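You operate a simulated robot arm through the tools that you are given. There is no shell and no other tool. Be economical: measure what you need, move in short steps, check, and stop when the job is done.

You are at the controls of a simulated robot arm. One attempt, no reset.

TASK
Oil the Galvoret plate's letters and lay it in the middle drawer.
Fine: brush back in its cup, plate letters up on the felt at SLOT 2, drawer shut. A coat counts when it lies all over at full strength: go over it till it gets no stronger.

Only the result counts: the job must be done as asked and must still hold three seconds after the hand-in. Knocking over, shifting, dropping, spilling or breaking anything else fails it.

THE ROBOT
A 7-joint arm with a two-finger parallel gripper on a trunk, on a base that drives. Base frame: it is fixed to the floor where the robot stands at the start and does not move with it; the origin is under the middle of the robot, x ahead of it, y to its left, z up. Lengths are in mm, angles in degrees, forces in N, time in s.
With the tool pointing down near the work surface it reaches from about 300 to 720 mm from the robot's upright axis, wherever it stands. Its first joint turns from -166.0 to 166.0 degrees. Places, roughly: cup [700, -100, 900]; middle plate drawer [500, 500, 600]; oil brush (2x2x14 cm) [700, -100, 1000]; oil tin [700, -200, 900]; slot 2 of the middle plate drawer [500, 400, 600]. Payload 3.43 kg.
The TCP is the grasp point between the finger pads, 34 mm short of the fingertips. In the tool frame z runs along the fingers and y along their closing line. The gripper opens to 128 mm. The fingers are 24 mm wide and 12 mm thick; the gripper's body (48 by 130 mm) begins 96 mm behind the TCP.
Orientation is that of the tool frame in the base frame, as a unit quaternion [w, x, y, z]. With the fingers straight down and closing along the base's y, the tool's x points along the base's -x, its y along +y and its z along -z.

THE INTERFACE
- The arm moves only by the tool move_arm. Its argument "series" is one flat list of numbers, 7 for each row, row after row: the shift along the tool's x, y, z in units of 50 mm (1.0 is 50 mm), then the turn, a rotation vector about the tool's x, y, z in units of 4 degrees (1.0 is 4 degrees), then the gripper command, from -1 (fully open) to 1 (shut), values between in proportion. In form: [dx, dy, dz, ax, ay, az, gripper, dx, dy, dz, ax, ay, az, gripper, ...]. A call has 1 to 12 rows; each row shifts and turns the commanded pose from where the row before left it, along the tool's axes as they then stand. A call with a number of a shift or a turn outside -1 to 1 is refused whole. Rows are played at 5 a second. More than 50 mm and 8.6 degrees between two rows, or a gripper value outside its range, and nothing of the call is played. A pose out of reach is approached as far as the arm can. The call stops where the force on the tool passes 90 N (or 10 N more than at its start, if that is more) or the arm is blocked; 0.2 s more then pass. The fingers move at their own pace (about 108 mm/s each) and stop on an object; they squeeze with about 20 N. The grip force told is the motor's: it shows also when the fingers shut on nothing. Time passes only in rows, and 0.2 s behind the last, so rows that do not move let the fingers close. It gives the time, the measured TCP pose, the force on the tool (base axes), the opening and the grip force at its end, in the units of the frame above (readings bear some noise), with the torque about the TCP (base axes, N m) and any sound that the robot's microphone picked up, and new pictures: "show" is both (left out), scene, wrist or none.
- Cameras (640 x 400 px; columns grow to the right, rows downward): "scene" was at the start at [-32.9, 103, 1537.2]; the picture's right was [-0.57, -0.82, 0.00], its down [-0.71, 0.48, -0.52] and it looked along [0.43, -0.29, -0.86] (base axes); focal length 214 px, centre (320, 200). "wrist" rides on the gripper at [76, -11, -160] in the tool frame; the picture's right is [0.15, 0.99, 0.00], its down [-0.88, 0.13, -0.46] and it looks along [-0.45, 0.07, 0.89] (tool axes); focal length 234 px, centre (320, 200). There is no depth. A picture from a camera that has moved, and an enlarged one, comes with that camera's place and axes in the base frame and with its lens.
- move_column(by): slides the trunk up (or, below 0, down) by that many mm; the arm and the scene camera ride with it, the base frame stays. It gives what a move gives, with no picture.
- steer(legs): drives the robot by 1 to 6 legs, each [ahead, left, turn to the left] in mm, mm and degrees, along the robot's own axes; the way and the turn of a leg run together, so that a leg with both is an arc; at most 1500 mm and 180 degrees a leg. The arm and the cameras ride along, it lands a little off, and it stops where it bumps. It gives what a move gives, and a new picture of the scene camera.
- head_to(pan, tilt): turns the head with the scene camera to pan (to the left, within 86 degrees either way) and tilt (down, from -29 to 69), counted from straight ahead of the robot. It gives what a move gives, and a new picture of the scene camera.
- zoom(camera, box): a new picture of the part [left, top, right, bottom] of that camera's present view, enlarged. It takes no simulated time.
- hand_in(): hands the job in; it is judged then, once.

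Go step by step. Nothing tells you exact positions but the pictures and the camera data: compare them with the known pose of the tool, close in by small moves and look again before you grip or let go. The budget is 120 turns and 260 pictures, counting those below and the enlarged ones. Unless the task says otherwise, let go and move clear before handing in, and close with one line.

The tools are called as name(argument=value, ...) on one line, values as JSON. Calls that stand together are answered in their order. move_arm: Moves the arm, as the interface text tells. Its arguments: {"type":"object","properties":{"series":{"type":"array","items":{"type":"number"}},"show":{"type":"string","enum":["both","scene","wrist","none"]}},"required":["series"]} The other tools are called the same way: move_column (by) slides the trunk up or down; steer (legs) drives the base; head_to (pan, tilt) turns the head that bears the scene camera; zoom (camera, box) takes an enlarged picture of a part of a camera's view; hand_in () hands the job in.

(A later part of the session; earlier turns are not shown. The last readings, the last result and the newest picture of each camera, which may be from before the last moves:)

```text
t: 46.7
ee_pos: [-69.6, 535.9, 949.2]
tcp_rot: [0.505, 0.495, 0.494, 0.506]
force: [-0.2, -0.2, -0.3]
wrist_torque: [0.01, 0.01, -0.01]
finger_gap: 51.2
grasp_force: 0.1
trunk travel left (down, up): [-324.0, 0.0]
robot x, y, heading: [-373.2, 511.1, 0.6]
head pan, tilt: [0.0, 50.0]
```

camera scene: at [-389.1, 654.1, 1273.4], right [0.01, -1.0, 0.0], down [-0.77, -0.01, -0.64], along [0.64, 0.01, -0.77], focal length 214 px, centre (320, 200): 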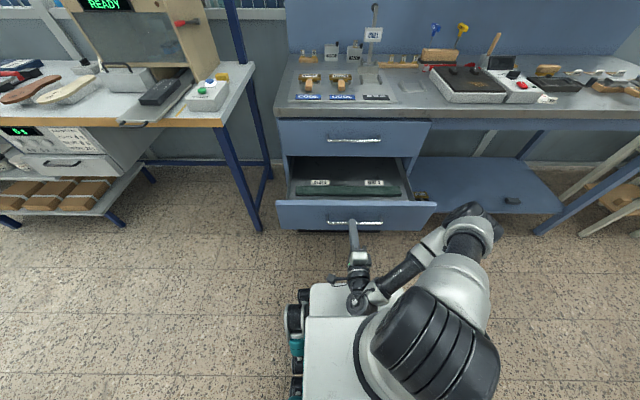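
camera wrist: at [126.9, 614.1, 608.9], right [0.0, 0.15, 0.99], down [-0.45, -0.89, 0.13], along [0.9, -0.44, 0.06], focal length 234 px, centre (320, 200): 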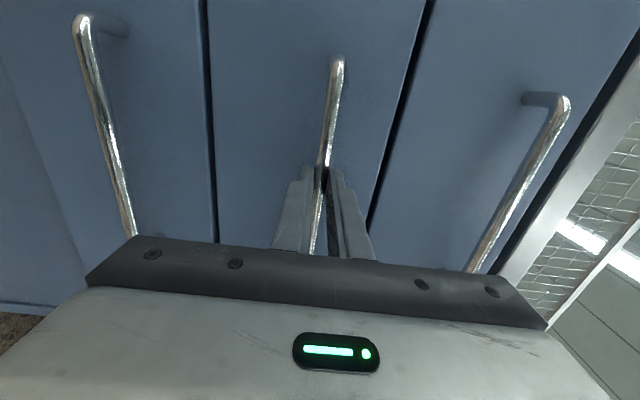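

head_to(pan=0, tilt=45)

zoom(camera="wrist", box=[0, 0, 640, 400])

```text
t: 47.3
ee_pos: [-67.9, 533.7, 949.7]
tcp_rot: [0.505, 0.495, 0.494, 0.507]
force: [1.0, 0.5, 0.3]
wrist_torque: [-0.02, -0.03, -0.04]
finger_gap: 51.1
grasp_force: 0.1
trunk travel left (down, up): [-324.0, 0.0]
robot x, y, heading: [-375.1, 511.2, 0.7]
head pan, tilt: [0.0, 45.0]
camera scene: at [-384.2, 653.0, 1604.3], right [0.01, -1.0, 0.0], down [-0.71, -0.01, -0.71], along [0.71, 0.01, -0.71], focal length 214 px, centre (320, 200)
```

scene: 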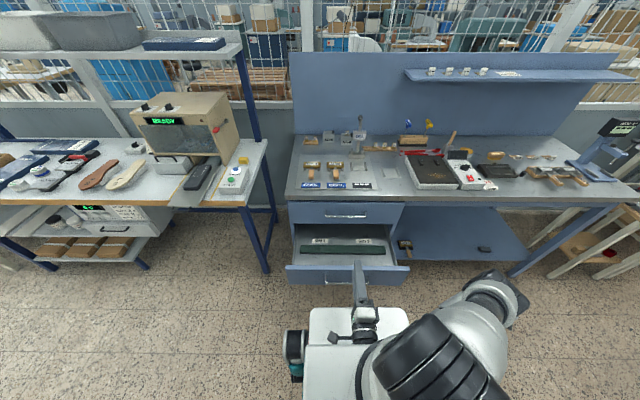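

```text
1.00 times, centred on (320, 200) of wrist (not enlarged: the box is as wide or as high as the picture)
camera zoom: at [-225.8, 611.2, 933.9], right [-0.02, 0.14, 0.99], down [-0.46, -0.88, 0.12], along [0.89, -0.45, 0.09], focal length 234 px, centre (320, 200)
```

zoom: 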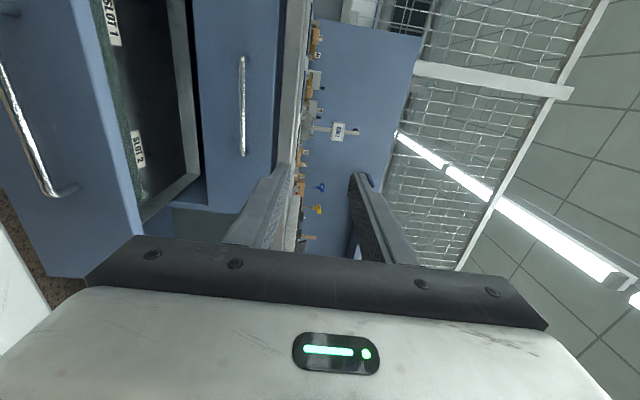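

zoom(camera="scene", box=[295, 152, 385, 196])

zoom(camera="scene", box=[285, 220, 415, 290])

zoom(camera="scene", box=[520, 110, 640, 200])

zoom(camera="scene", box=[415, 60, 535, 84])

```text
7.11 times, centred on (340, 174) of scene
camera zoom: at [-384.2, 653.0, 1604.3], right [0.01, -1.0, 0.0], down [-0.71, -0.01, -0.71], along [0.71, 0.01, -0.71], focal length 1525 px, centre (178, 385)
```

zoom: 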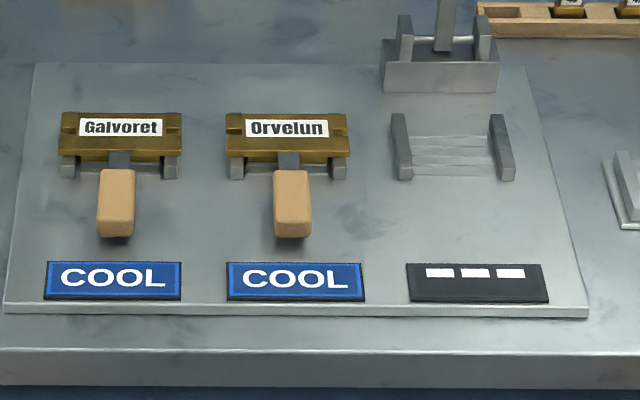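

```text
4.92 times, centred on (350, 255) of scene
camera zoom: at [-384.2, 653.0, 1604.3], right [0.01, -1.0, 0.0], down [-0.71, -0.01, -0.71], along [0.71, 0.01, -0.71], focal length 1056 px, centre (172, -71)
```

zoom: 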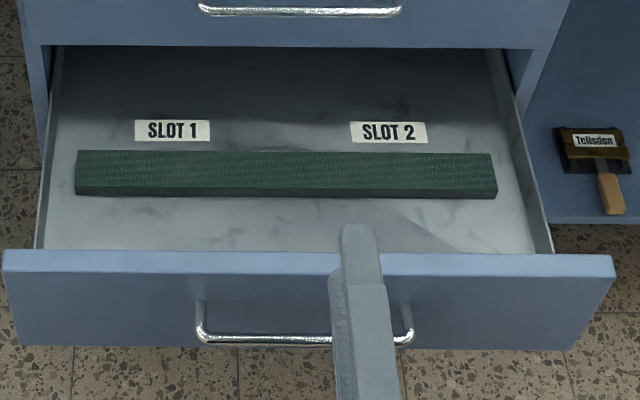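

```text
4.44 times, centred on (580, 155) of scene
camera zoom: at [-384.2, 653.0, 1604.3], right [0.01, -1.0, 0.0], down [-0.71, -0.01, -0.71], along [0.71, 0.01, -0.71], focal length 953 px, centre (-836, 400)
```

zoom: 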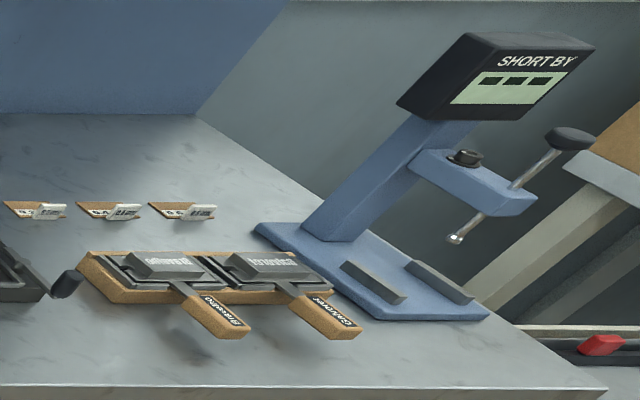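

```text
5.33 times, centred on (475, 72) of scene
camera zoom: at [-384.2, 653.0, 1604.3], right [0.01, -1.0, 0.0], down [-0.71, -0.01, -0.71], along [0.71, 0.01, -0.71], focal length 1144 px, centre (-507, 883)
```

zoom: 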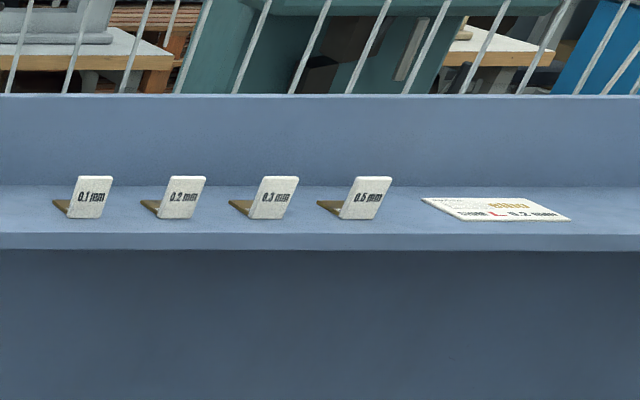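

zoom(camera="wrist", box=[270, 0, 366, 60])

zoom(camera="scene", box=[390, 120, 510, 195])

```text
6.67 times, centred on (318, 30) of wrist
camera zoom: at [-225.8, 611.2, 933.9], right [-0.02, 0.14, 0.99], down [-0.46, -0.88, 0.12], along [0.89, -0.45, 0.09], focal length 1561 px, centre (333, 1333)
```

zoom: 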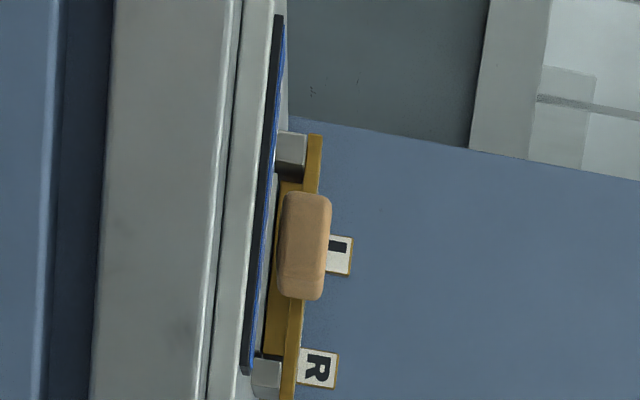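

```text
5.33 times, centred on (450, 158) of scene
camera zoom: at [-384.2, 653.0, 1604.3], right [0.01, -1.0, 0.0], down [-0.71, -0.01, -0.71], along [0.71, 0.01, -0.71], focal length 1144 px, centre (-373, 427)
```

zoom: 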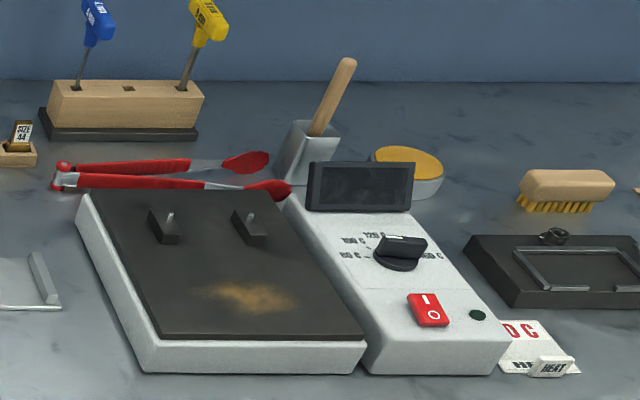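

The brass plates lie letters-down; the dark plate shows letters. I'll drive to the bench centre and read the cards there before deciding.

steer(legs=[[75, -500, 0], [150, -180, 0]])

head_to(pan=-10, tilt=35)

```text
t: 54.5
ee_pos: [172.5, -128.0, 949.9]
tcp_rot: [0.504, 0.493, 0.495, 0.508]
force: [0.5, 0.3, -0.4]
wrist_torque: [0.01, 0.0, 0.02]
finger_gap: 51.2
grasp_force: 0.0
trunk travel left (down, up): [-324.0, 0.0]
robot x, y, heading: [-136.7, -153.7, 0.8]
head pan, tilt: [0.0, 45.0]
camera scene: at [-145.2, -13.0, 1604.3], right [0.02, -1.0, 0.0], down [-0.71, -0.01, -0.71], along [0.71, 0.01, -0.71], focal length 214 px, centre (320, 200)
```

scene: 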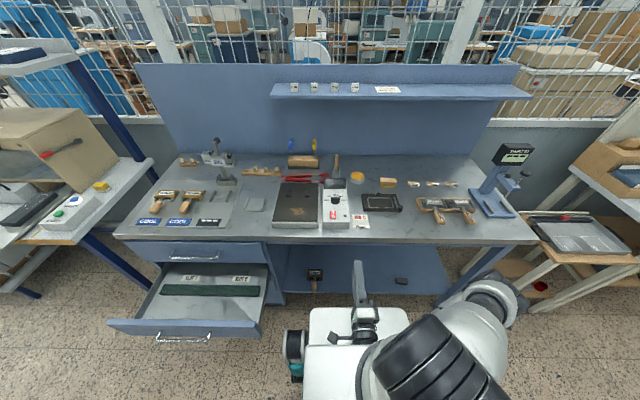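

```text
t: 55.2
ee_pos: [170.9, -128.5, 950.4]
tcp_rot: [0.505, 0.492, 0.495, 0.507]
force: [-0.3, 0.9, -0.9]
wrist_torque: [-0.02, -0.02, 0.04]
finger_gap: 51.3
grasp_force: 0.1
trunk travel left (down, up): [-324.0, 0.0]
robot x, y, heading: [-135.6, -153.5, 0.8]
head pan, tilt: [-10.0, 35.0]
camera scene: at [-139.5, -28.2, 1619.1], right [-0.16, -0.99, 0.0], down [-0.57, 0.09, -0.82], along [0.81, -0.13, -0.57], focal length 214 px, centre (320, 200)
```

scene: 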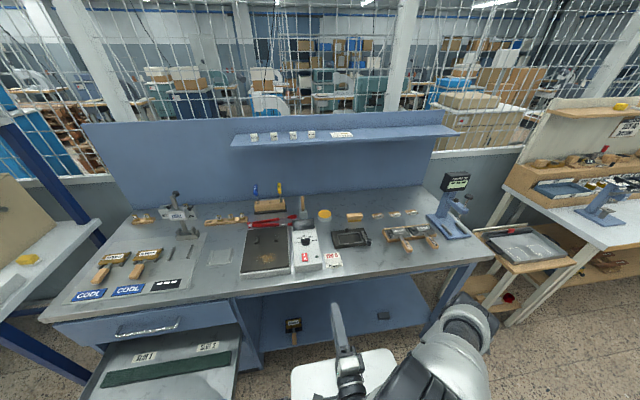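

zoom(camera="scene", box=[325, 124, 357, 144])

zoom(camera="scene", box=[310, 245, 350, 270])

zoom(camera="scene", box=[370, 200, 450, 255])

zoom(camera="scene", box=[280, 185, 380, 255])

```text
16.00 times, centred on (341, 134) of scene
camera zoom: at [-139.5, -28.2, 1619.1], right [-0.16, -0.99, 0.0], down [-0.57, 0.09, -0.82], along [0.81, -0.13, -0.57], focal length 3432 px, centre (-16, 1256)
```

zoom: 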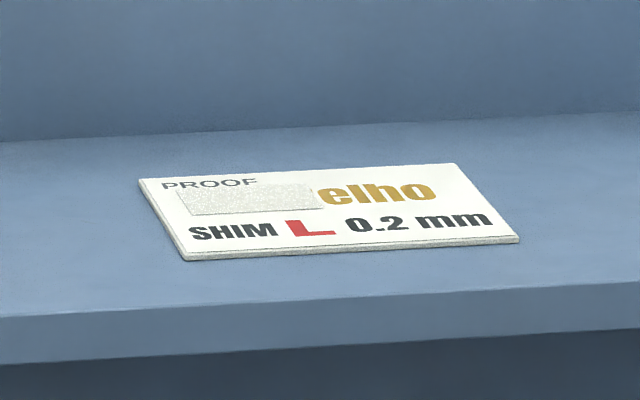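

```text
16.00 times, centred on (330, 258) of scene
camera zoom: at [-139.5, -28.2, 1619.1], right [-0.16, -0.99, 0.0], down [-0.57, 0.09, -0.82], along [0.81, -0.13, -0.57], focal length 3432 px, centre (160, -720)
```

zoom: 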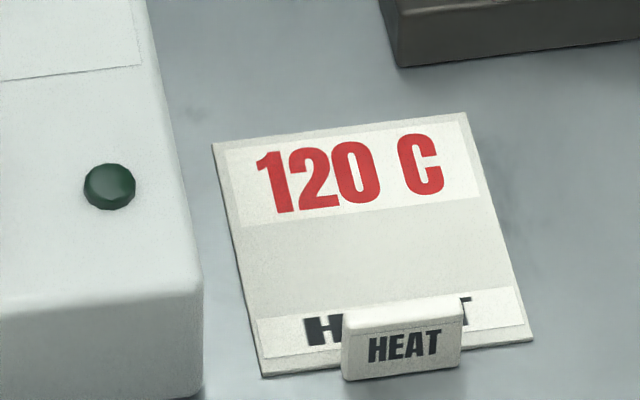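

```text
7.27 times, centred on (410, 228) of scene
camera zoom: at [-139.5, -28.2, 1619.1], right [-0.16, -0.99, 0.0], down [-0.57, 0.09, -0.82], along [0.81, -0.13, -0.57], focal length 1560 px, centre (-334, 0)
```

zoom: 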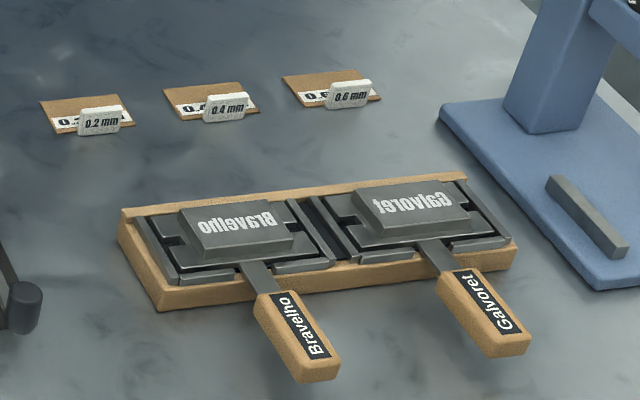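

```text
5.71 times, centred on (330, 220) of scene
camera zoom: at [-139.5, -28.2, 1619.1], right [-0.16, -0.99, 0.0], down [-0.57, 0.09, -0.82], along [0.81, -0.13, -0.57], focal length 1226 px, centre (263, 86)
```

zoom: 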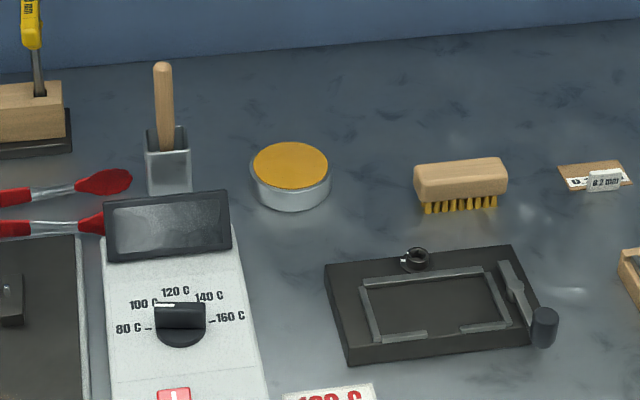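

I take the dark steel "Galvoret" plate with the raised letters and labelled handle as the target. The brush handle top triangulates to about [712, -82, 1045], cup rim z≈962. I turn the tool back down.

move_arm(series=[0, 0.5, 0, 1, 1, -1, -1, 0, 0.5, 0, 1, 1, -1, -1, 0, 0, 0, 1, 1, -1, -1, 0, 0, 0, 1, 1, -1, -1, 0, 0, 0, 1, 1, -1, -1, 0, 0, 0, 1, 1, -1, -1, 0, 0, 0, 1, 1, -1, -1, 0, 0, 0, 1, 1, -1, -1, 0, 0, 0, 1, 1, -1, -1, 0, 0, 0, 1, 1, -1, -1, 0, 0, 0, 1, 1, -1, -1, 0, 0, 0, 1, 1, -1, -1], show="none")

move_arm(series=[0, 0, 0, 1, 1, -1, -1, 0, 0, 0, 1, 1, -1, -1, 0, 0, 0, 1, 1, -1, -1, 0, 0, 0, 1, 1, -1, -1, 0, 0, 0, 1, 1, -1, -1, 0, 0, 0, 0.32, 0.32, -0.32, -1], show="both")

```text
t: 57.9
ee_pos: [206.4, -144.3, 880.7]
tcp_rot: [0.192, 0.177, 0.947, 0.186]
force: [0.4, -0.3, -1.1]
wrist_torque: [-0.02, -0.02, -0.02]
finger_gap: 128.2
grasp_force: 0.1
out of reach, approached as far as the arm can: row 2, 3, 4, 5, 6, 7, 8, 9
trunk travel left (down, up): [-324.0, 0.0]
robot x, y, heading: [-135.6, -153.3, 0.8]
head pan, tilt: [-10.0, 35.0]
```

```text
t: 59.2
ee_pos: [206.2, -144.7, 881.8]
tcp_rot: [0.011, -0.004, 1.0, 0.0]
force: [0.0, -0.3, -0.9]
wrist_torque: [-0.01, 0.01, 0.01]
finger_gap: 128.2
grasp_force: 0.0
trunk travel left (down, up): [-324.0, 0.0]
robot x, y, heading: [-135.7, -154.8, 1.1]
head pan, tilt: [-10.0, 35.0]
camera scene: at [-139.5, -28.2, 1619.2], right [-0.16, -0.99, 0.0], down [-0.57, 0.09, -0.82], along [0.81, -0.13, -0.57], focal length 214 px, centre (320, 200)
camera wrist: at [129.5, -156.2, 1038.4], right [-0.15, 0.99, 0.0], down [0.87, 0.14, 0.48], along [0.47, 0.07, -0.88], focal length 234 px, centre (320, 200)
```

scene: 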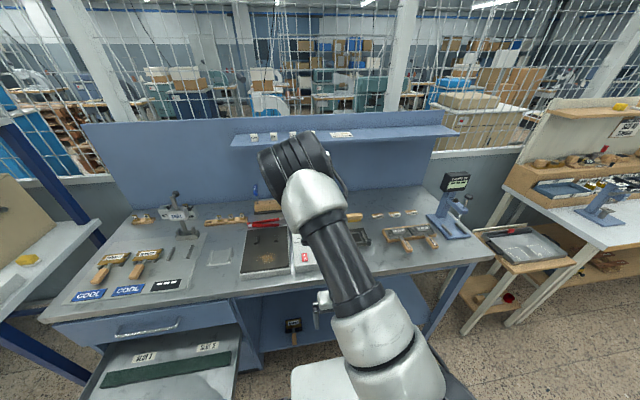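
wrist: 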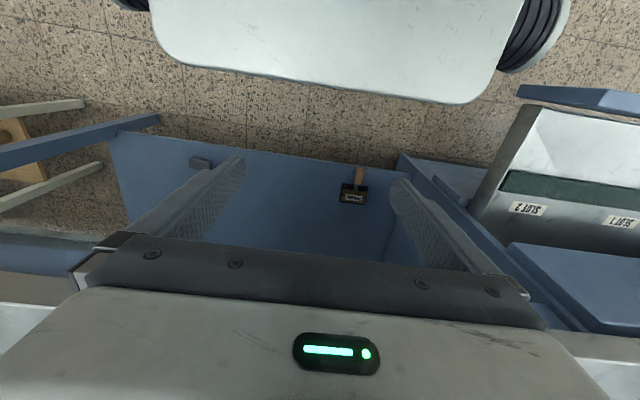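

Raise the tool above bench level, then drive closer to line up with the cup.

move_arm(series=[0, 0, -1, 0, 0, 0, -1, 0, 0, -1, 0, 0, 0, -1, 0, 0, -1, 0, 0, 0, -1, 0, 0, -1, 0, 0, 0, -1, 0, 0, -1, 0, 0, 0, -1], show="none")

steer(legs=[[150, 70, 0]])

move_arm(series=[-0.8, 0, 0, 0, 0, 0, -1, -0.8, 0, 0, 0, 0, 0, -1, -0.8, 0, 0, 0, 0, 0, -1, -0.8, 0, 0, 0, 0, 0, -1])

```text
t: 60.5
ee_pos: [200.1, -143.7, 1132.0]
tcp_rot: [0.011, -0.003, 1.0, 0.001]
force: [-0.6, 0.1, 0.4]
wrist_torque: [0.02, 0.03, -0.01]
finger_gap: 128.1
grasp_force: 0.0
trunk travel left (down, up): [-324.0, 0.0]
robot x, y, heading: [-136.8, -152.1, 1.0]
head pan, tilt: [-10.0, 35.0]
```

```text
t: 61.9
ee_pos: [351.1, -73.0, 1130.7]
tcp_rot: [0.011, -0.003, 1.0, 0.001]
force: [0.5, -0.8, -0.3]
wrist_torque: [-0.04, -0.02, 0.01]
finger_gap: 128.0
grasp_force: 0.1
trunk travel left (down, up): [-324.0, 0.0]
robot x, y, heading: [14.9, -82.7, 0.4]
head pan, tilt: [-10.0, 35.0]
camera scene: at [11.2, 44.0, 1619.1], right [-0.16, -0.99, 0.0], down [-0.57, 0.09, -0.82], along [0.81, -0.13, -0.57], focal length 214 px, centre (320, 200)
```

scene: 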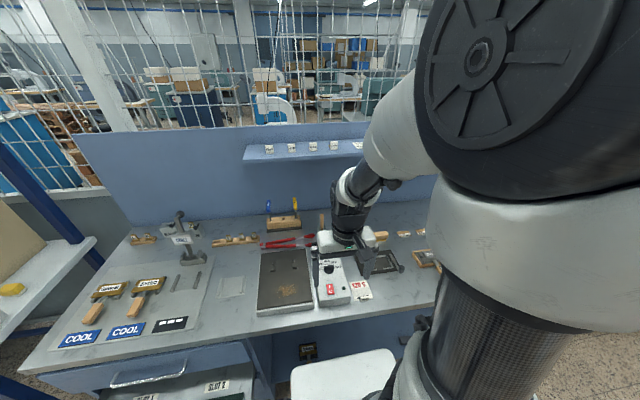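

```text
t: 62.9
ee_pos: [512.5, -70.6, 1136.5]
tcp_rot: [0.012, -0.003, 1.0, 0.002]
force: [0.1, 0.2, 0.2]
wrist_torque: [-0.03, -0.03, -0.03]
finger_gap: 128.1
grasp_force: 0.1
trunk travel left (down, up): [-324.0, 0.0]
robot x, y, heading: [15.4, -81.8, 0.5]
head pan, tilt: [-10.0, 35.0]
camera scene: at [11.1, 43.7, 1619.1], right [-0.16, -0.99, 0.0], down [-0.57, 0.09, -0.82], along [0.81, -0.13, -0.57], focal length 214 px, centre (320, 200)
camera wrist: at [435.0, -83.0, 1293.1], right [-0.15, 0.99, 0.0], down [0.87, 0.13, 0.48], along [0.47, 0.07, -0.88], focal length 234 px, centre (320, 200)
```

scene: 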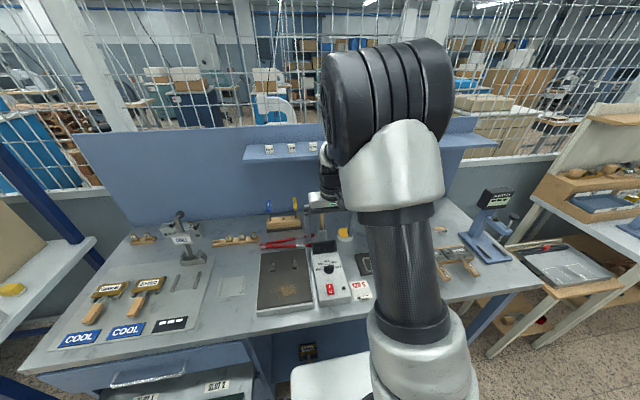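
wrist: 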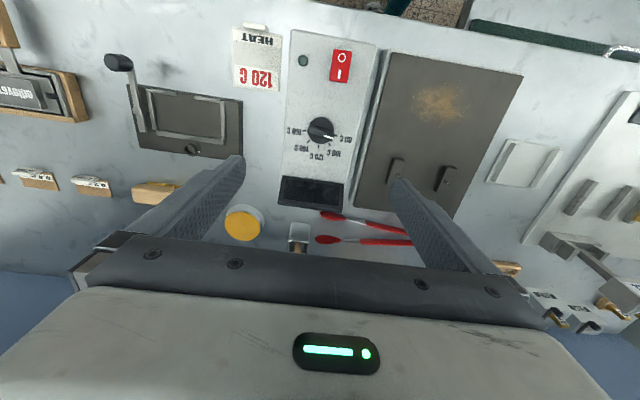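

Wrist view shows cup, tin. Moving forward over the brush at safe height.

move_arm(series=[-0.85, -0.07, 0, 0, 0, 0, -1, -0.85, 0, 0, 0, 0, 0, -1, -0.85, 0, 0, 0, 0, 0, -1, -0.85, 0, 0, 0, 0, 0, -1], show="both")

```text
t: 63.9
ee_pos: [680.5, -73.1, 1137.1]
tcp_rot: [0.011, -0.002, 1.0, 0.0]
force: [0.1, 0.5, 0.9]
wrist_torque: [-0.01, 0.0, 0.02]
finger_gap: 128.0
grasp_force: 0.0
trunk travel left (down, up): [-324.0, 0.0]
robot x, y, heading: [14.9, -81.9, 0.7]
head pan, tilt: [-10.0, 35.0]
camera scene: at [11.3, 43.7, 1619.1], right [-0.16, -0.99, 0.0], down [-0.57, 0.09, -0.82], along [0.81, -0.13, -0.57], focal length 214 px, centre (320, 200)
camera wrist: at [603.0, -85.0, 1293.7], right [-0.15, 0.99, 0.0], down [0.87, 0.13, 0.48], along [0.47, 0.07, -0.88], focal length 234 px, centre (320, 200)
```

scene: 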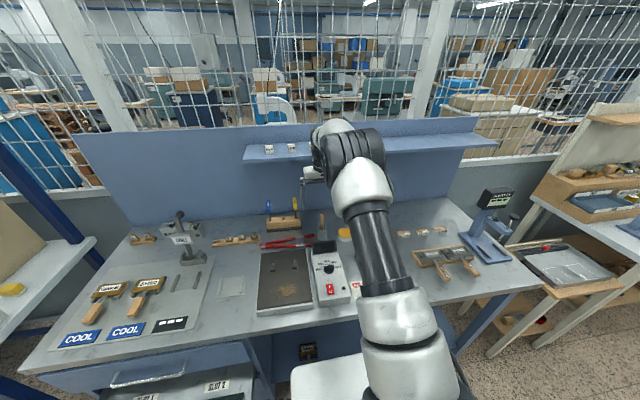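
wrist: 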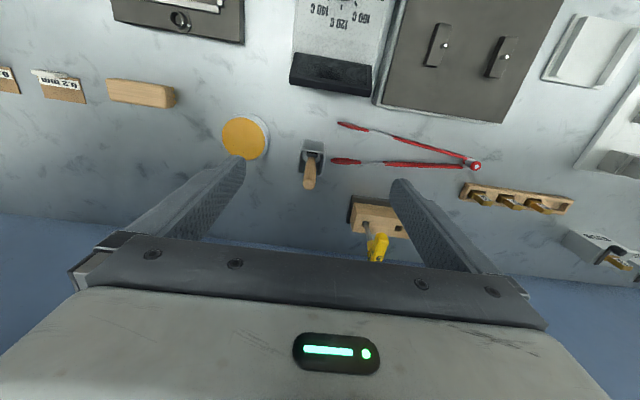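

Handle top about [718,-81,1045]. Narrow the fingers and go lower for a check.

move_arm(series=[-0.3, -0.16, 0, 0, 0, 0, 0.1, -0.3, 0, 0, 0, 0, 0, 0.1, 0, 0, 0.6, 0, 0, 0, 0.1, 0, 0, 0.6, 0, 0, 0, 0.1], show="both")

zoom(camera="scene", box=[270, 150, 370, 250])

```text
t: 64.9
ee_pos: [714.0, -82.1, 1078.0]
tcp_rot: [0.013, -0.003, 1.0, 0.001]
force: [0.8, 0.2, -0.6]
wrist_torque: [0.03, -0.01, -0.02]
finger_gap: 57.8
grasp_force: 0.0
trunk travel left (down, up): [-324.0, 0.0]
robot x, y, heading: [14.5, -78.0, 0.9]
head pan, tilt: [-10.0, 35.0]
camera scene: at [10.8, 43.7, 1619.2], right [-0.16, -0.99, 0.0], down [-0.57, 0.09, -0.82], along [0.81, -0.13, -0.57], focal length 214 px, centre (320, 200)
camera wrist: at [636.1, -94.4, 1235.5], right [-0.15, 0.99, 0.0], down [0.87, 0.13, 0.48], along [0.47, 0.07, -0.88], focal length 234 px, centre (320, 200)
```

scene: 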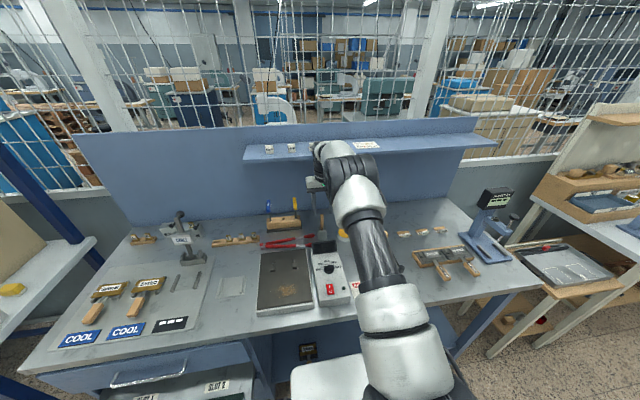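
wrist: 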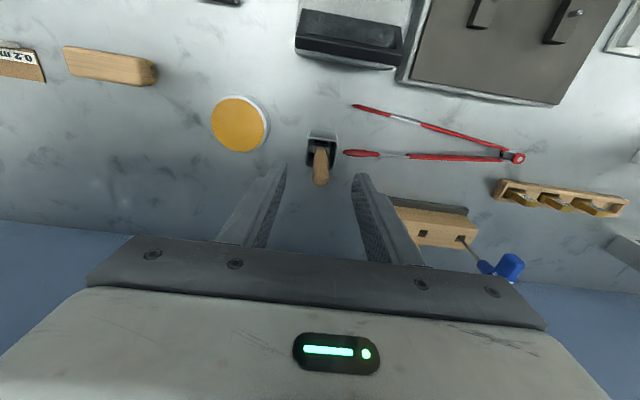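

```text
4.00 times, centred on (320, 200) of scene
camera zoom: at [10.8, 43.7, 1619.2], right [-0.16, -0.99, 0.0], down [-0.57, 0.09, -0.82], along [0.81, -0.13, -0.57], focal length 858 px, centre (320, 200)
```

zoom: 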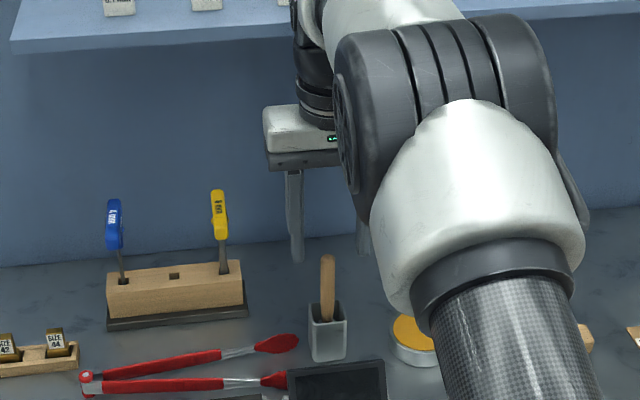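

Handle is centred between the fingers. Descend to z≈1012 and close.

move_arm(series=[0, 0, 0.66, 0, 0, 0, 0.1, 0, 0, 0.66, 0, 0, 0, 0.1, 0, 0, 0, 0, 0, 0, 1, 0, 0, 0, 0, 0, 0, 1, 0, 0, 0, 0, 0, 0, 1], show="both")

zoom(camera="scene", box=[270, 150, 370, 250])

```text
t: 66.1
ee_pos: [713.2, -83.8, 1011.4]
tcp_rot: [0.011, -0.003, 1.0, 0.001]
force: [-0.3, 0.2, 0.0]
wrist_torque: [0.04, -0.02, -0.03]
finger_gap: 14.6
grasp_force: 20.4
trunk travel left (down, up): [-324.0, 0.0]
robot x, y, heading: [14.7, -82.5, 0.8]
head pan, tilt: [-10.0, 35.0]
camera scene: at [10.6, 43.7, 1619.2], right [-0.16, -0.99, 0.0], down [-0.57, 0.09, -0.82], along [0.81, -0.13, -0.57], focal length 214 px, centre (320, 200)
camera wrist: at [636.0, -95.5, 1169.3], right [-0.15, 0.99, 0.0], down [0.87, 0.13, 0.48], along [0.47, 0.07, -0.88], focal length 234 px, centre (320, 200)
```

scene: 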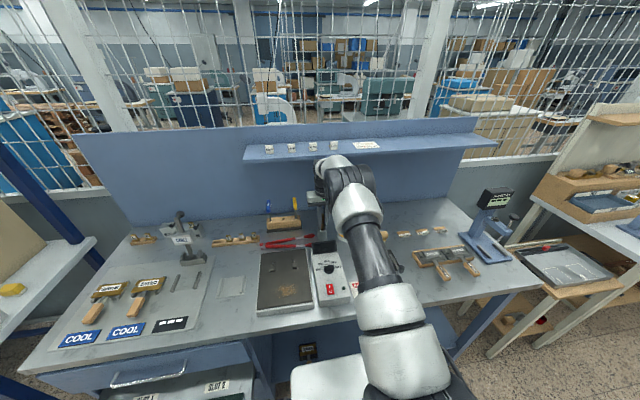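
wrist: 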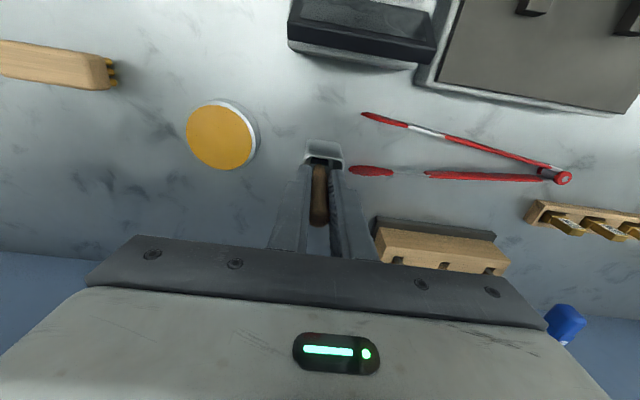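

```text
4.00 times, centred on (320, 200) of scene
camera zoom: at [10.6, 43.7, 1619.2], right [-0.16, -0.99, 0.0], down [-0.57, 0.09, -0.82], along [0.81, -0.13, -0.57], focal length 858 px, centre (320, 200)
```

zoom: 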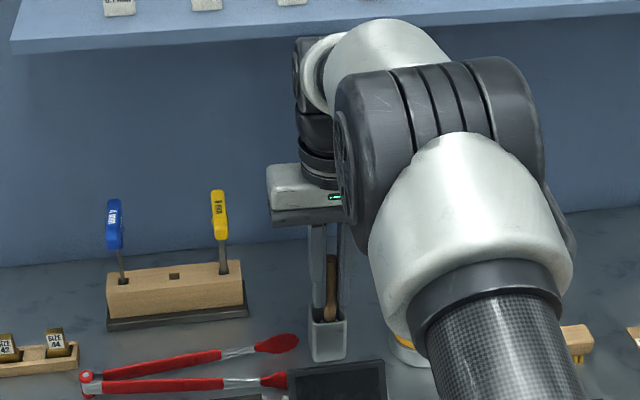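

Brush gripped (14.6 mm). Lift it straight out of the cup.

move_arm(series=[0, 0, -0.4, 0, 0, 0, 1, 0, 0, -0.4, 0, 0, 0, 1, 0, 0, -0.4, 0, 0, 0, 1, 0, 0, -0.4, 0, 0, 0, 1, 0, 0, -0.4, 0, 0, 0, 1, 0, 0, -0.4, 0, 0, 0, 1], show="both")

zoom(camera="scene", box=[270, 150, 370, 250])

```text
t: 67.5
ee_pos: [712.2, -84.5, 1133.1]
tcp_rot: [0.012, -0.003, 1.0, 0.001]
force: [0.2, 0.0, -0.4]
wrist_torque: [-0.04, -0.01, 0.0]
finger_gap: 14.8
grasp_force: 20.1
trunk travel left (down, up): [-324.0, 0.0]
robot x, y, heading: [12.6, -79.8, 1.0]
head pan, tilt: [-10.0, 35.0]
camera scene: at [10.5, 43.7, 1619.1], right [-0.16, -0.99, 0.0], down [-0.57, 0.09, -0.82], along [0.81, -0.13, -0.57], focal length 214 px, centre (320, 200)
camera wrist: at [634.3, -95.6, 1290.1], right [-0.15, 0.99, 0.0], down [0.87, 0.13, 0.48], along [0.47, 0.07, -0.88], focal length 234 px, centre (320, 200)
```

scene: 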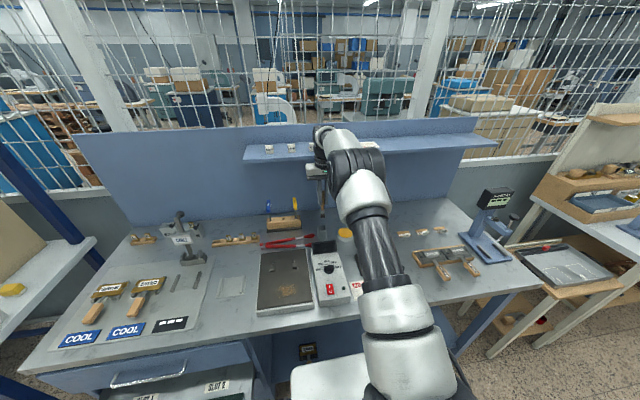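
wrist: 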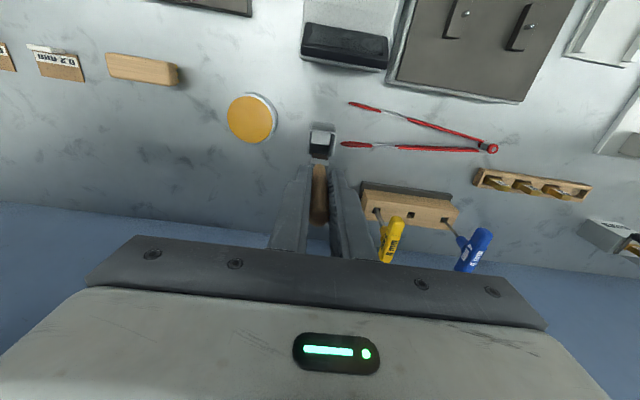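

```text
4.00 times, centred on (320, 200) of scene
camera zoom: at [10.5, 43.7, 1619.1], right [-0.16, -0.99, 0.0], down [-0.57, 0.09, -0.82], along [0.81, -0.13, -0.57], focal length 858 px, centre (320, 200)
```

zoom: 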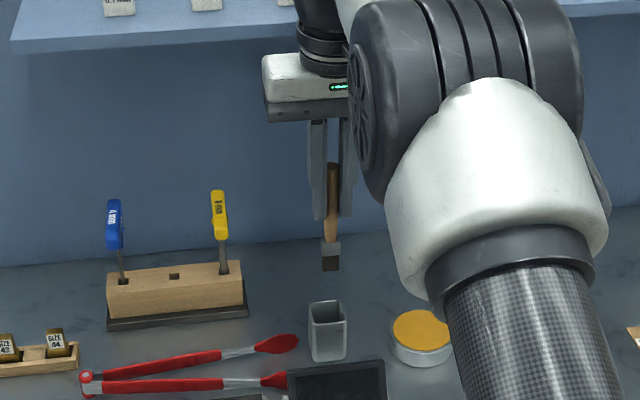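

zoom(camera="wrist", box=[220, 80, 420, 240])

```text
2.50 times, centred on (320, 160) of wrist
camera zoom: at [634.3, -95.6, 1290.1], right [-0.15, 0.99, 0.0], down [0.87, 0.13, 0.48], along [0.47, 0.07, -0.88], focal length 585 px, centre (320, 300)
```

zoom: 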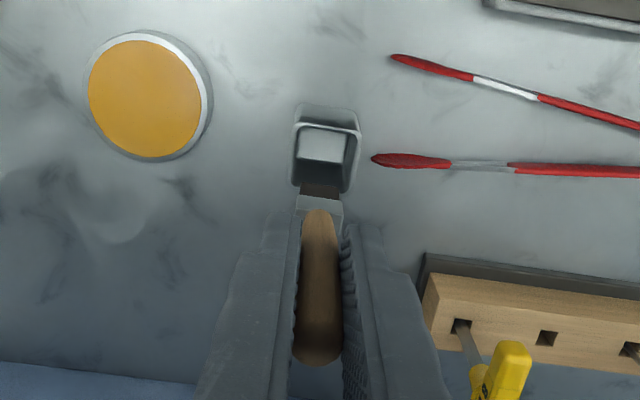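

Brush hangs straight; tip ≈109 mm below TCP. Tin's amber surface is at about [707,-189,928]. Move over it and look.

move_arm(series=[0.08, -0.7, 0, 0, 0, 0, 1, 0.08, -0.7, 0, 0, 0, 0, 1, 0, -0.7, 0, 0, 0, 0, 1, 0, 0, 0.8, 0, 0, 0, 1, 0, 0, 0.5, 0, 0, 0, 1], show="both")

zoom(camera="wrist", box=[220, 80, 420, 240])

zoom(camera="scene", box=[290, 160, 390, 260])

```text
t: 68.7
ee_pos: [704.1, -189.8, 1066.7]
tcp_rot: [0.011, -0.003, 1.0, 0.0]
force: [-0.1, 0.5, 0.1]
wrist_torque: [0.01, 0.03, 0.02]
finger_gap: 14.6
grasp_force: 19.2
trunk travel left (down, up): [-324.0, 0.0]
robot x, y, heading: [14.7, -81.9, 0.9]
head pan, tilt: [-10.0, 35.0]
camera scene: at [10.9, 43.8, 1619.2], right [-0.16, -0.99, 0.0], down [-0.57, 0.09, -0.82], along [0.81, -0.13, -0.57], focal length 214 px, centre (320, 200)
camera wrist: at [626.3, -200.8, 1223.2], right [-0.15, 0.99, 0.0], down [0.87, 0.13, 0.48], along [0.47, 0.07, -0.88], focal length 234 px, centre (320, 200)
```

scene: 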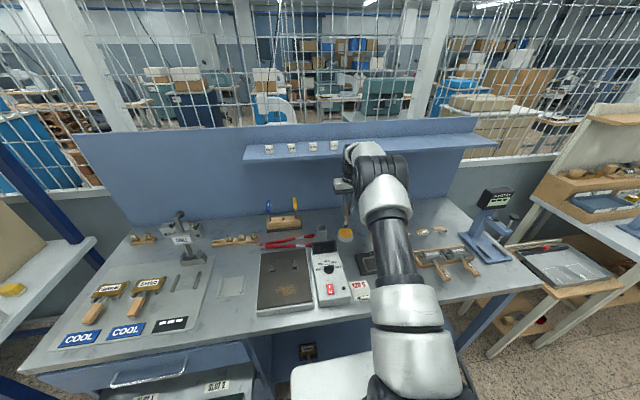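
wrist: 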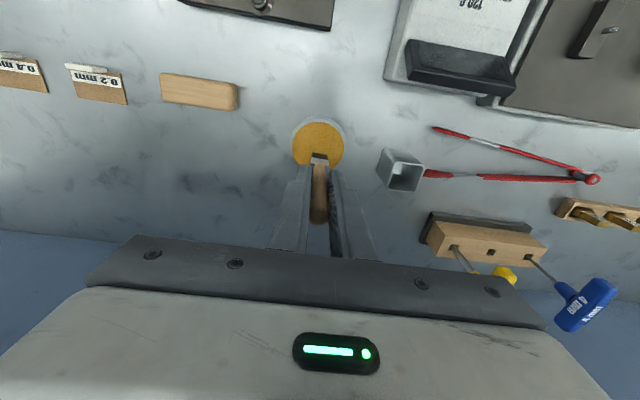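

```text
2.50 times, centred on (320, 160) of wrist
camera zoom: at [626.3, -200.8, 1223.2], right [-0.15, 0.99, 0.0], down [0.87, 0.13, 0.48], along [0.47, 0.07, -0.88], focal length 585 px, centre (320, 300)
```

zoom: 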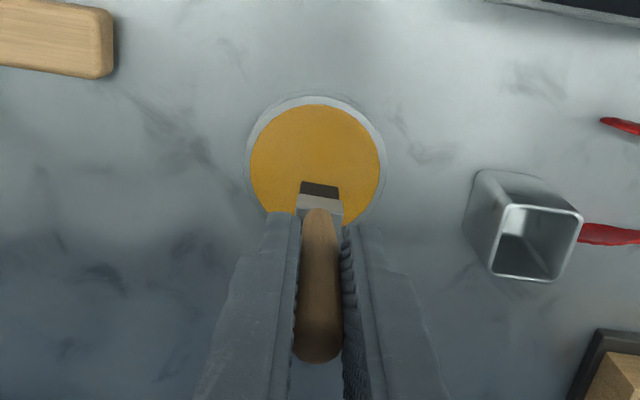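

```text
4.00 times, centred on (340, 210) of scene
camera zoom: at [10.9, 43.8, 1619.2], right [-0.16, -0.99, 0.0], down [-0.57, 0.09, -0.82], along [0.81, -0.13, -0.57], focal length 858 px, centre (240, 160)
```

zoom: 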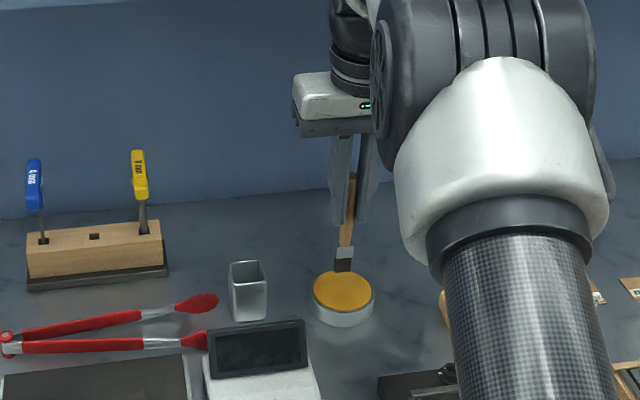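

Tip is over the tin. Lower gently into the oil, watching the force.

move_arm(series=[0, 0, 0.25, 0, 0, 0, 1, 0, 0, 0.25, 0, 0, 0, 1, 0, 0, 0.12, 0, 0, 0, 1, 0, 0, 0.12, 0, 0, 0, 1], show="none")

zoom(camera="wrist", box=[220, 80, 420, 240])

zoom(camera="scene", box=[320, 180, 380, 250])

```text
t: 69.7
ee_pos: [707.0, -186.6, 1034.7]
tcp_rot: [0.015, -0.003, 1.0, 0.001]
force: [-2.6, 0.0, 16.4]
wrist_torque: [0.59, 0.09, 0.05]
finger_gap: 14.6
grasp_force: 19.8
trunk travel left (down, up): [-324.0, 0.0]
robot x, y, heading: [15.7, -81.9, 0.8]
head pan, tilt: [-10.0, 35.0]
```

```text
2.50 times, centred on (320, 160) of wrist
camera zoom: at [627.9, -198.9, 1191.5], right [-0.15, 0.99, 0.0], down [0.87, 0.13, 0.48], along [0.48, 0.07, -0.88], focal length 585 px, centre (320, 300)
```

zoom: 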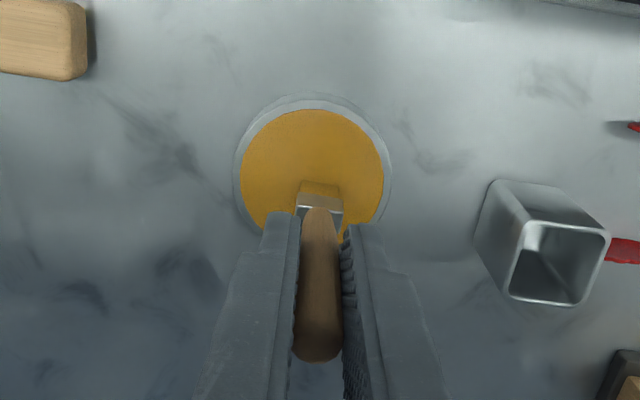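

```text
5.71 times, centred on (350, 215) of scene
camera zoom: at [8.8, 44.0, 1619.5], right [-0.16, -0.99, 0.0], down [-0.57, 0.09, -0.82], along [0.81, -0.13, -0.57], focal length 1226 px, centre (149, 114)
```

zoom: 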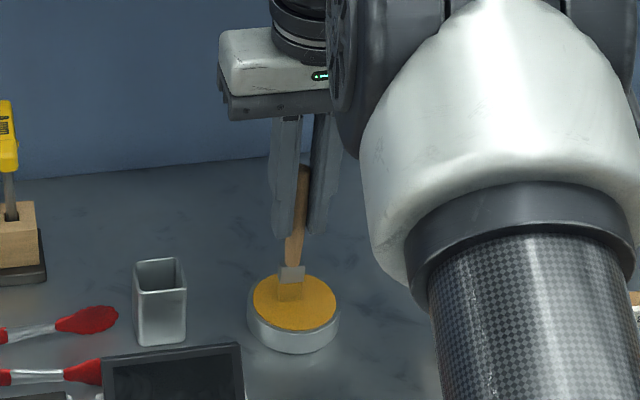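

Contact with the oil; bristles look amber. Lift and check the bristles.

move_arm(series=[0, 0, -0.2, 0, 0, 0, 1, 0, 0, -0.4, 0, 0, 0, 1, 0, 0, -0.8, 0, 0, 0, 1, 0, 0, -0.8, 0, 0, 0, 1], show="none")

zoom(camera="wrist", box=[220, 80, 420, 240])

zoom(camera="scene", box=[320, 160, 390, 230])

```text
t: 70.7
ee_pos: [702.3, -186.6, 1141.7]
tcp_rot: [0.011, -0.003, 1.0, 0.001]
force: [0.2, 1.0, -0.4]
wrist_torque: [0.04, 0.02, 0.02]
finger_gap: 14.5
grasp_force: 20.0
trunk travel left (down, up): [-324.0, 0.0]
robot x, y, heading: [14.9, -82.3, 0.7]
head pan, tilt: [-10.0, 35.0]
```

```text
2.50 times, centred on (320, 160) of wrist
camera zoom: at [625.7, -198.4, 1299.0], right [-0.15, 0.99, 0.0], down [0.87, 0.13, 0.48], along [0.47, 0.07, -0.88], focal length 585 px, centre (320, 300)
```

zoom: 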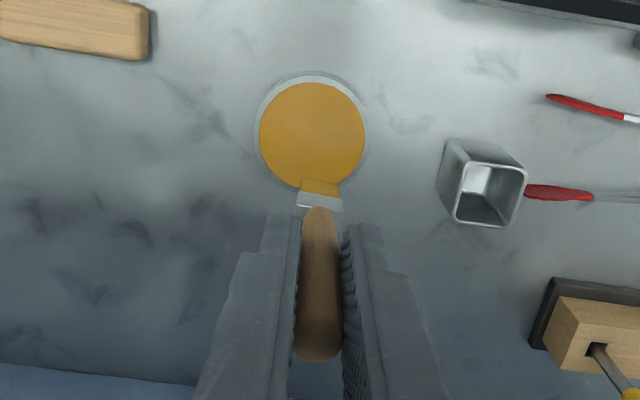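

```text
5.71 times, centred on (355, 195) of scene
camera zoom: at [10.4, 43.8, 1619.1], right [-0.16, -0.99, 0.0], down [-0.57, 0.09, -0.82], along [0.81, -0.13, -0.57], focal length 1226 px, centre (120, 229)
```

zoom: 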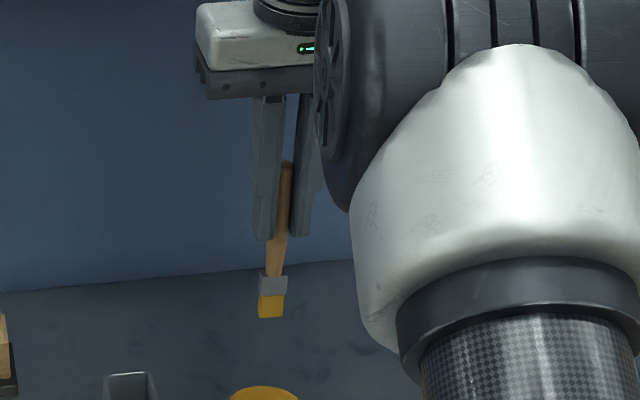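

Brush is loaded. Retract a bit and drive right toward the plate rack.

move_arm(series=[0.9, 0, 0, 0, 0, 0, 1, 0.9, 0, 0, 0, 0, 0, 1, 0.9, 0, 0, 0, 0, 0, 1, 0.9, 0, 0, 0, 0, 0, 1], show="none")

steer(legs=[[0, -430, 0]])

zoom(camera="wrist", box=[0, 0, 640, 400])

```text
t: 71.7
ee_pos: [523.0, -187.2, 1137.8]
tcp_rot: [0.012, -0.003, 1.0, 0.001]
force: [-0.8, -0.5, -1.1]
wrist_torque: [-0.01, 0.0, -0.02]
finger_gap: 15.2
grasp_force: 19.8
trunk travel left (down, up): [-324.0, 0.0]
robot x, y, heading: [13.5, -79.8, 0.8]
head pan, tilt: [-10.0, 35.0]
```

```text
t: 76.3
ee_pos: [529.1, -614.5, 1137.4]
tcp_rot: [0.011, -0.001, 1.0, 0.001]
force: [1.2, 0.5, -0.3]
wrist_torque: [0.01, -0.01, 0.0]
finger_gap: 15.0
grasp_force: 20.2
trunk travel left (down, up): [-324.0, 0.0]
robot x, y, heading: [20.9, -505.3, 0.6]
head pan, tilt: [-10.0, 35.0]
camera scene: at [16.6, -383.6, 1619.2], right [-0.16, -0.99, 0.0], down [-0.57, 0.09, -0.82], along [0.81, -0.13, -0.57], focal length 214 px, centre (320, 200)
```

scene: 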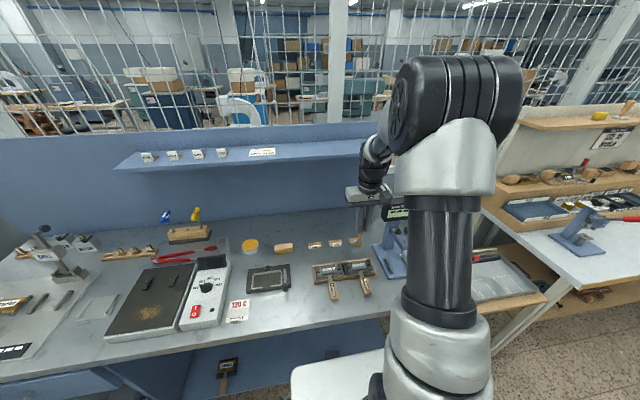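

```text
1.00 times, centred on (320, 200) of wrist (not enlarged: the box is as wide or as high as the picture)
camera zoom: at [451.4, -627.2, 1294.2], right [-0.15, 0.99, 0.0], down [0.87, 0.13, 0.48], along [0.47, 0.07, -0.88], focal length 234 px, centre (320, 200)
```

zoom: 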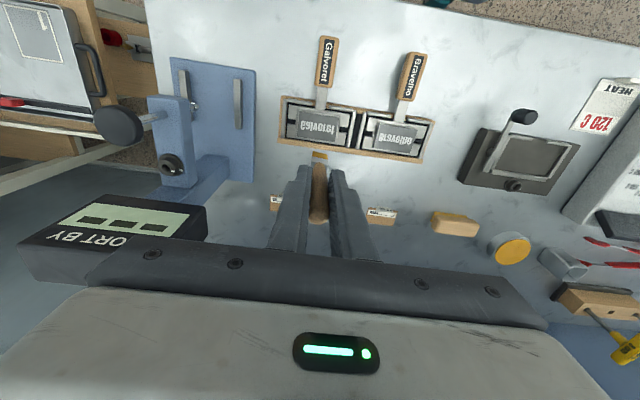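

zoom(camera="wrist", box=[260, 30, 440, 180])

zoom(camera="scene", box=[300, 240, 390, 310])

```text
2.67 times, centred on (350, 105) of wrist
camera zoom: at [451.4, -627.2, 1294.2], right [-0.15, 0.99, 0.0], down [0.87, 0.13, 0.48], along [0.47, 0.07, -0.88], focal length 624 px, centre (240, 453)
```

zoom: 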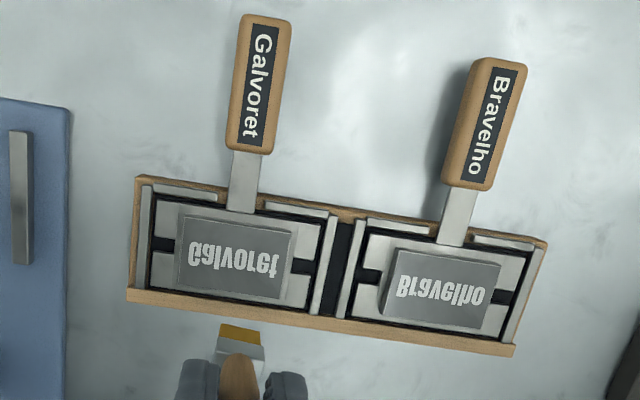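

```text
5.71 times, centred on (345, 275) of scene
camera zoom: at [16.6, -383.6, 1619.2], right [-0.16, -0.99, 0.0], down [-0.57, 0.09, -0.82], along [0.81, -0.13, -0.57], focal length 1226 px, centre (177, -229)
```

zoom: 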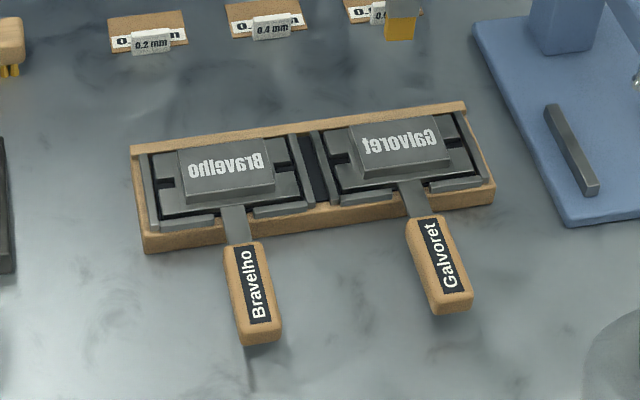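

Letter pad of the Galvoret plate: centre ≈[521,-620,934], about 66×42 mm, square with the axes. Move the brush tip above its near-right corner and check.

move_arm(series=[0.54, -0.64, 0, 0, 0, 0, 1, 0, 0, 0.75, 0, 0, 0, 1, 0, 0, 0.75, 0, 0, 0, 1], show="none")

zoom(camera="wrist", box=[240, 80, 420, 220])

zoom(camera="scene", box=[300, 230, 390, 300])

```text
t: 77.2
ee_pos: [504.1, -647.0, 1061.7]
tcp_rot: [0.011, -0.001, 1.0, 0.001]
force: [0.9, 0.1, -1.0]
wrist_torque: [0.02, 0.0, -0.01]
finger_gap: 15.0
grasp_force: 19.8
trunk travel left (down, up): [-324.0, 0.0]
robot x, y, heading: [24.0, -509.1, 0.5]
head pan, tilt: [-10.0, 35.0]
```

```text
2.86 times, centred on (330, 150) of wrist
camera zoom: at [425.8, -658.7, 1218.4], right [-0.15, 0.99, 0.0], down [0.87, 0.13, 0.48], along [0.47, 0.07, -0.88], focal length 669 px, centre (291, 343)
```

zoom: 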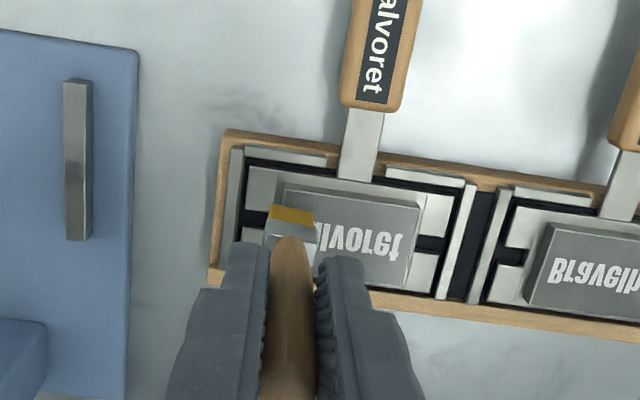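

```text
5.71 times, centred on (345, 265) of scene
camera zoom: at [17.1, -383.5, 1619.2], right [-0.16, -0.99, 0.0], down [-0.57, 0.09, -0.82], along [0.81, -0.13, -0.57], focal length 1226 px, centre (177, -171)
```

zoom: 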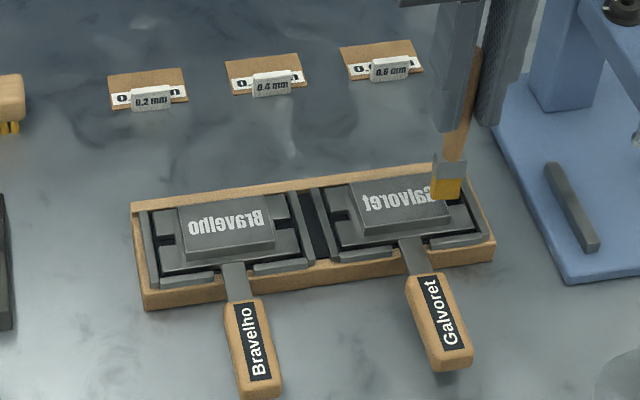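

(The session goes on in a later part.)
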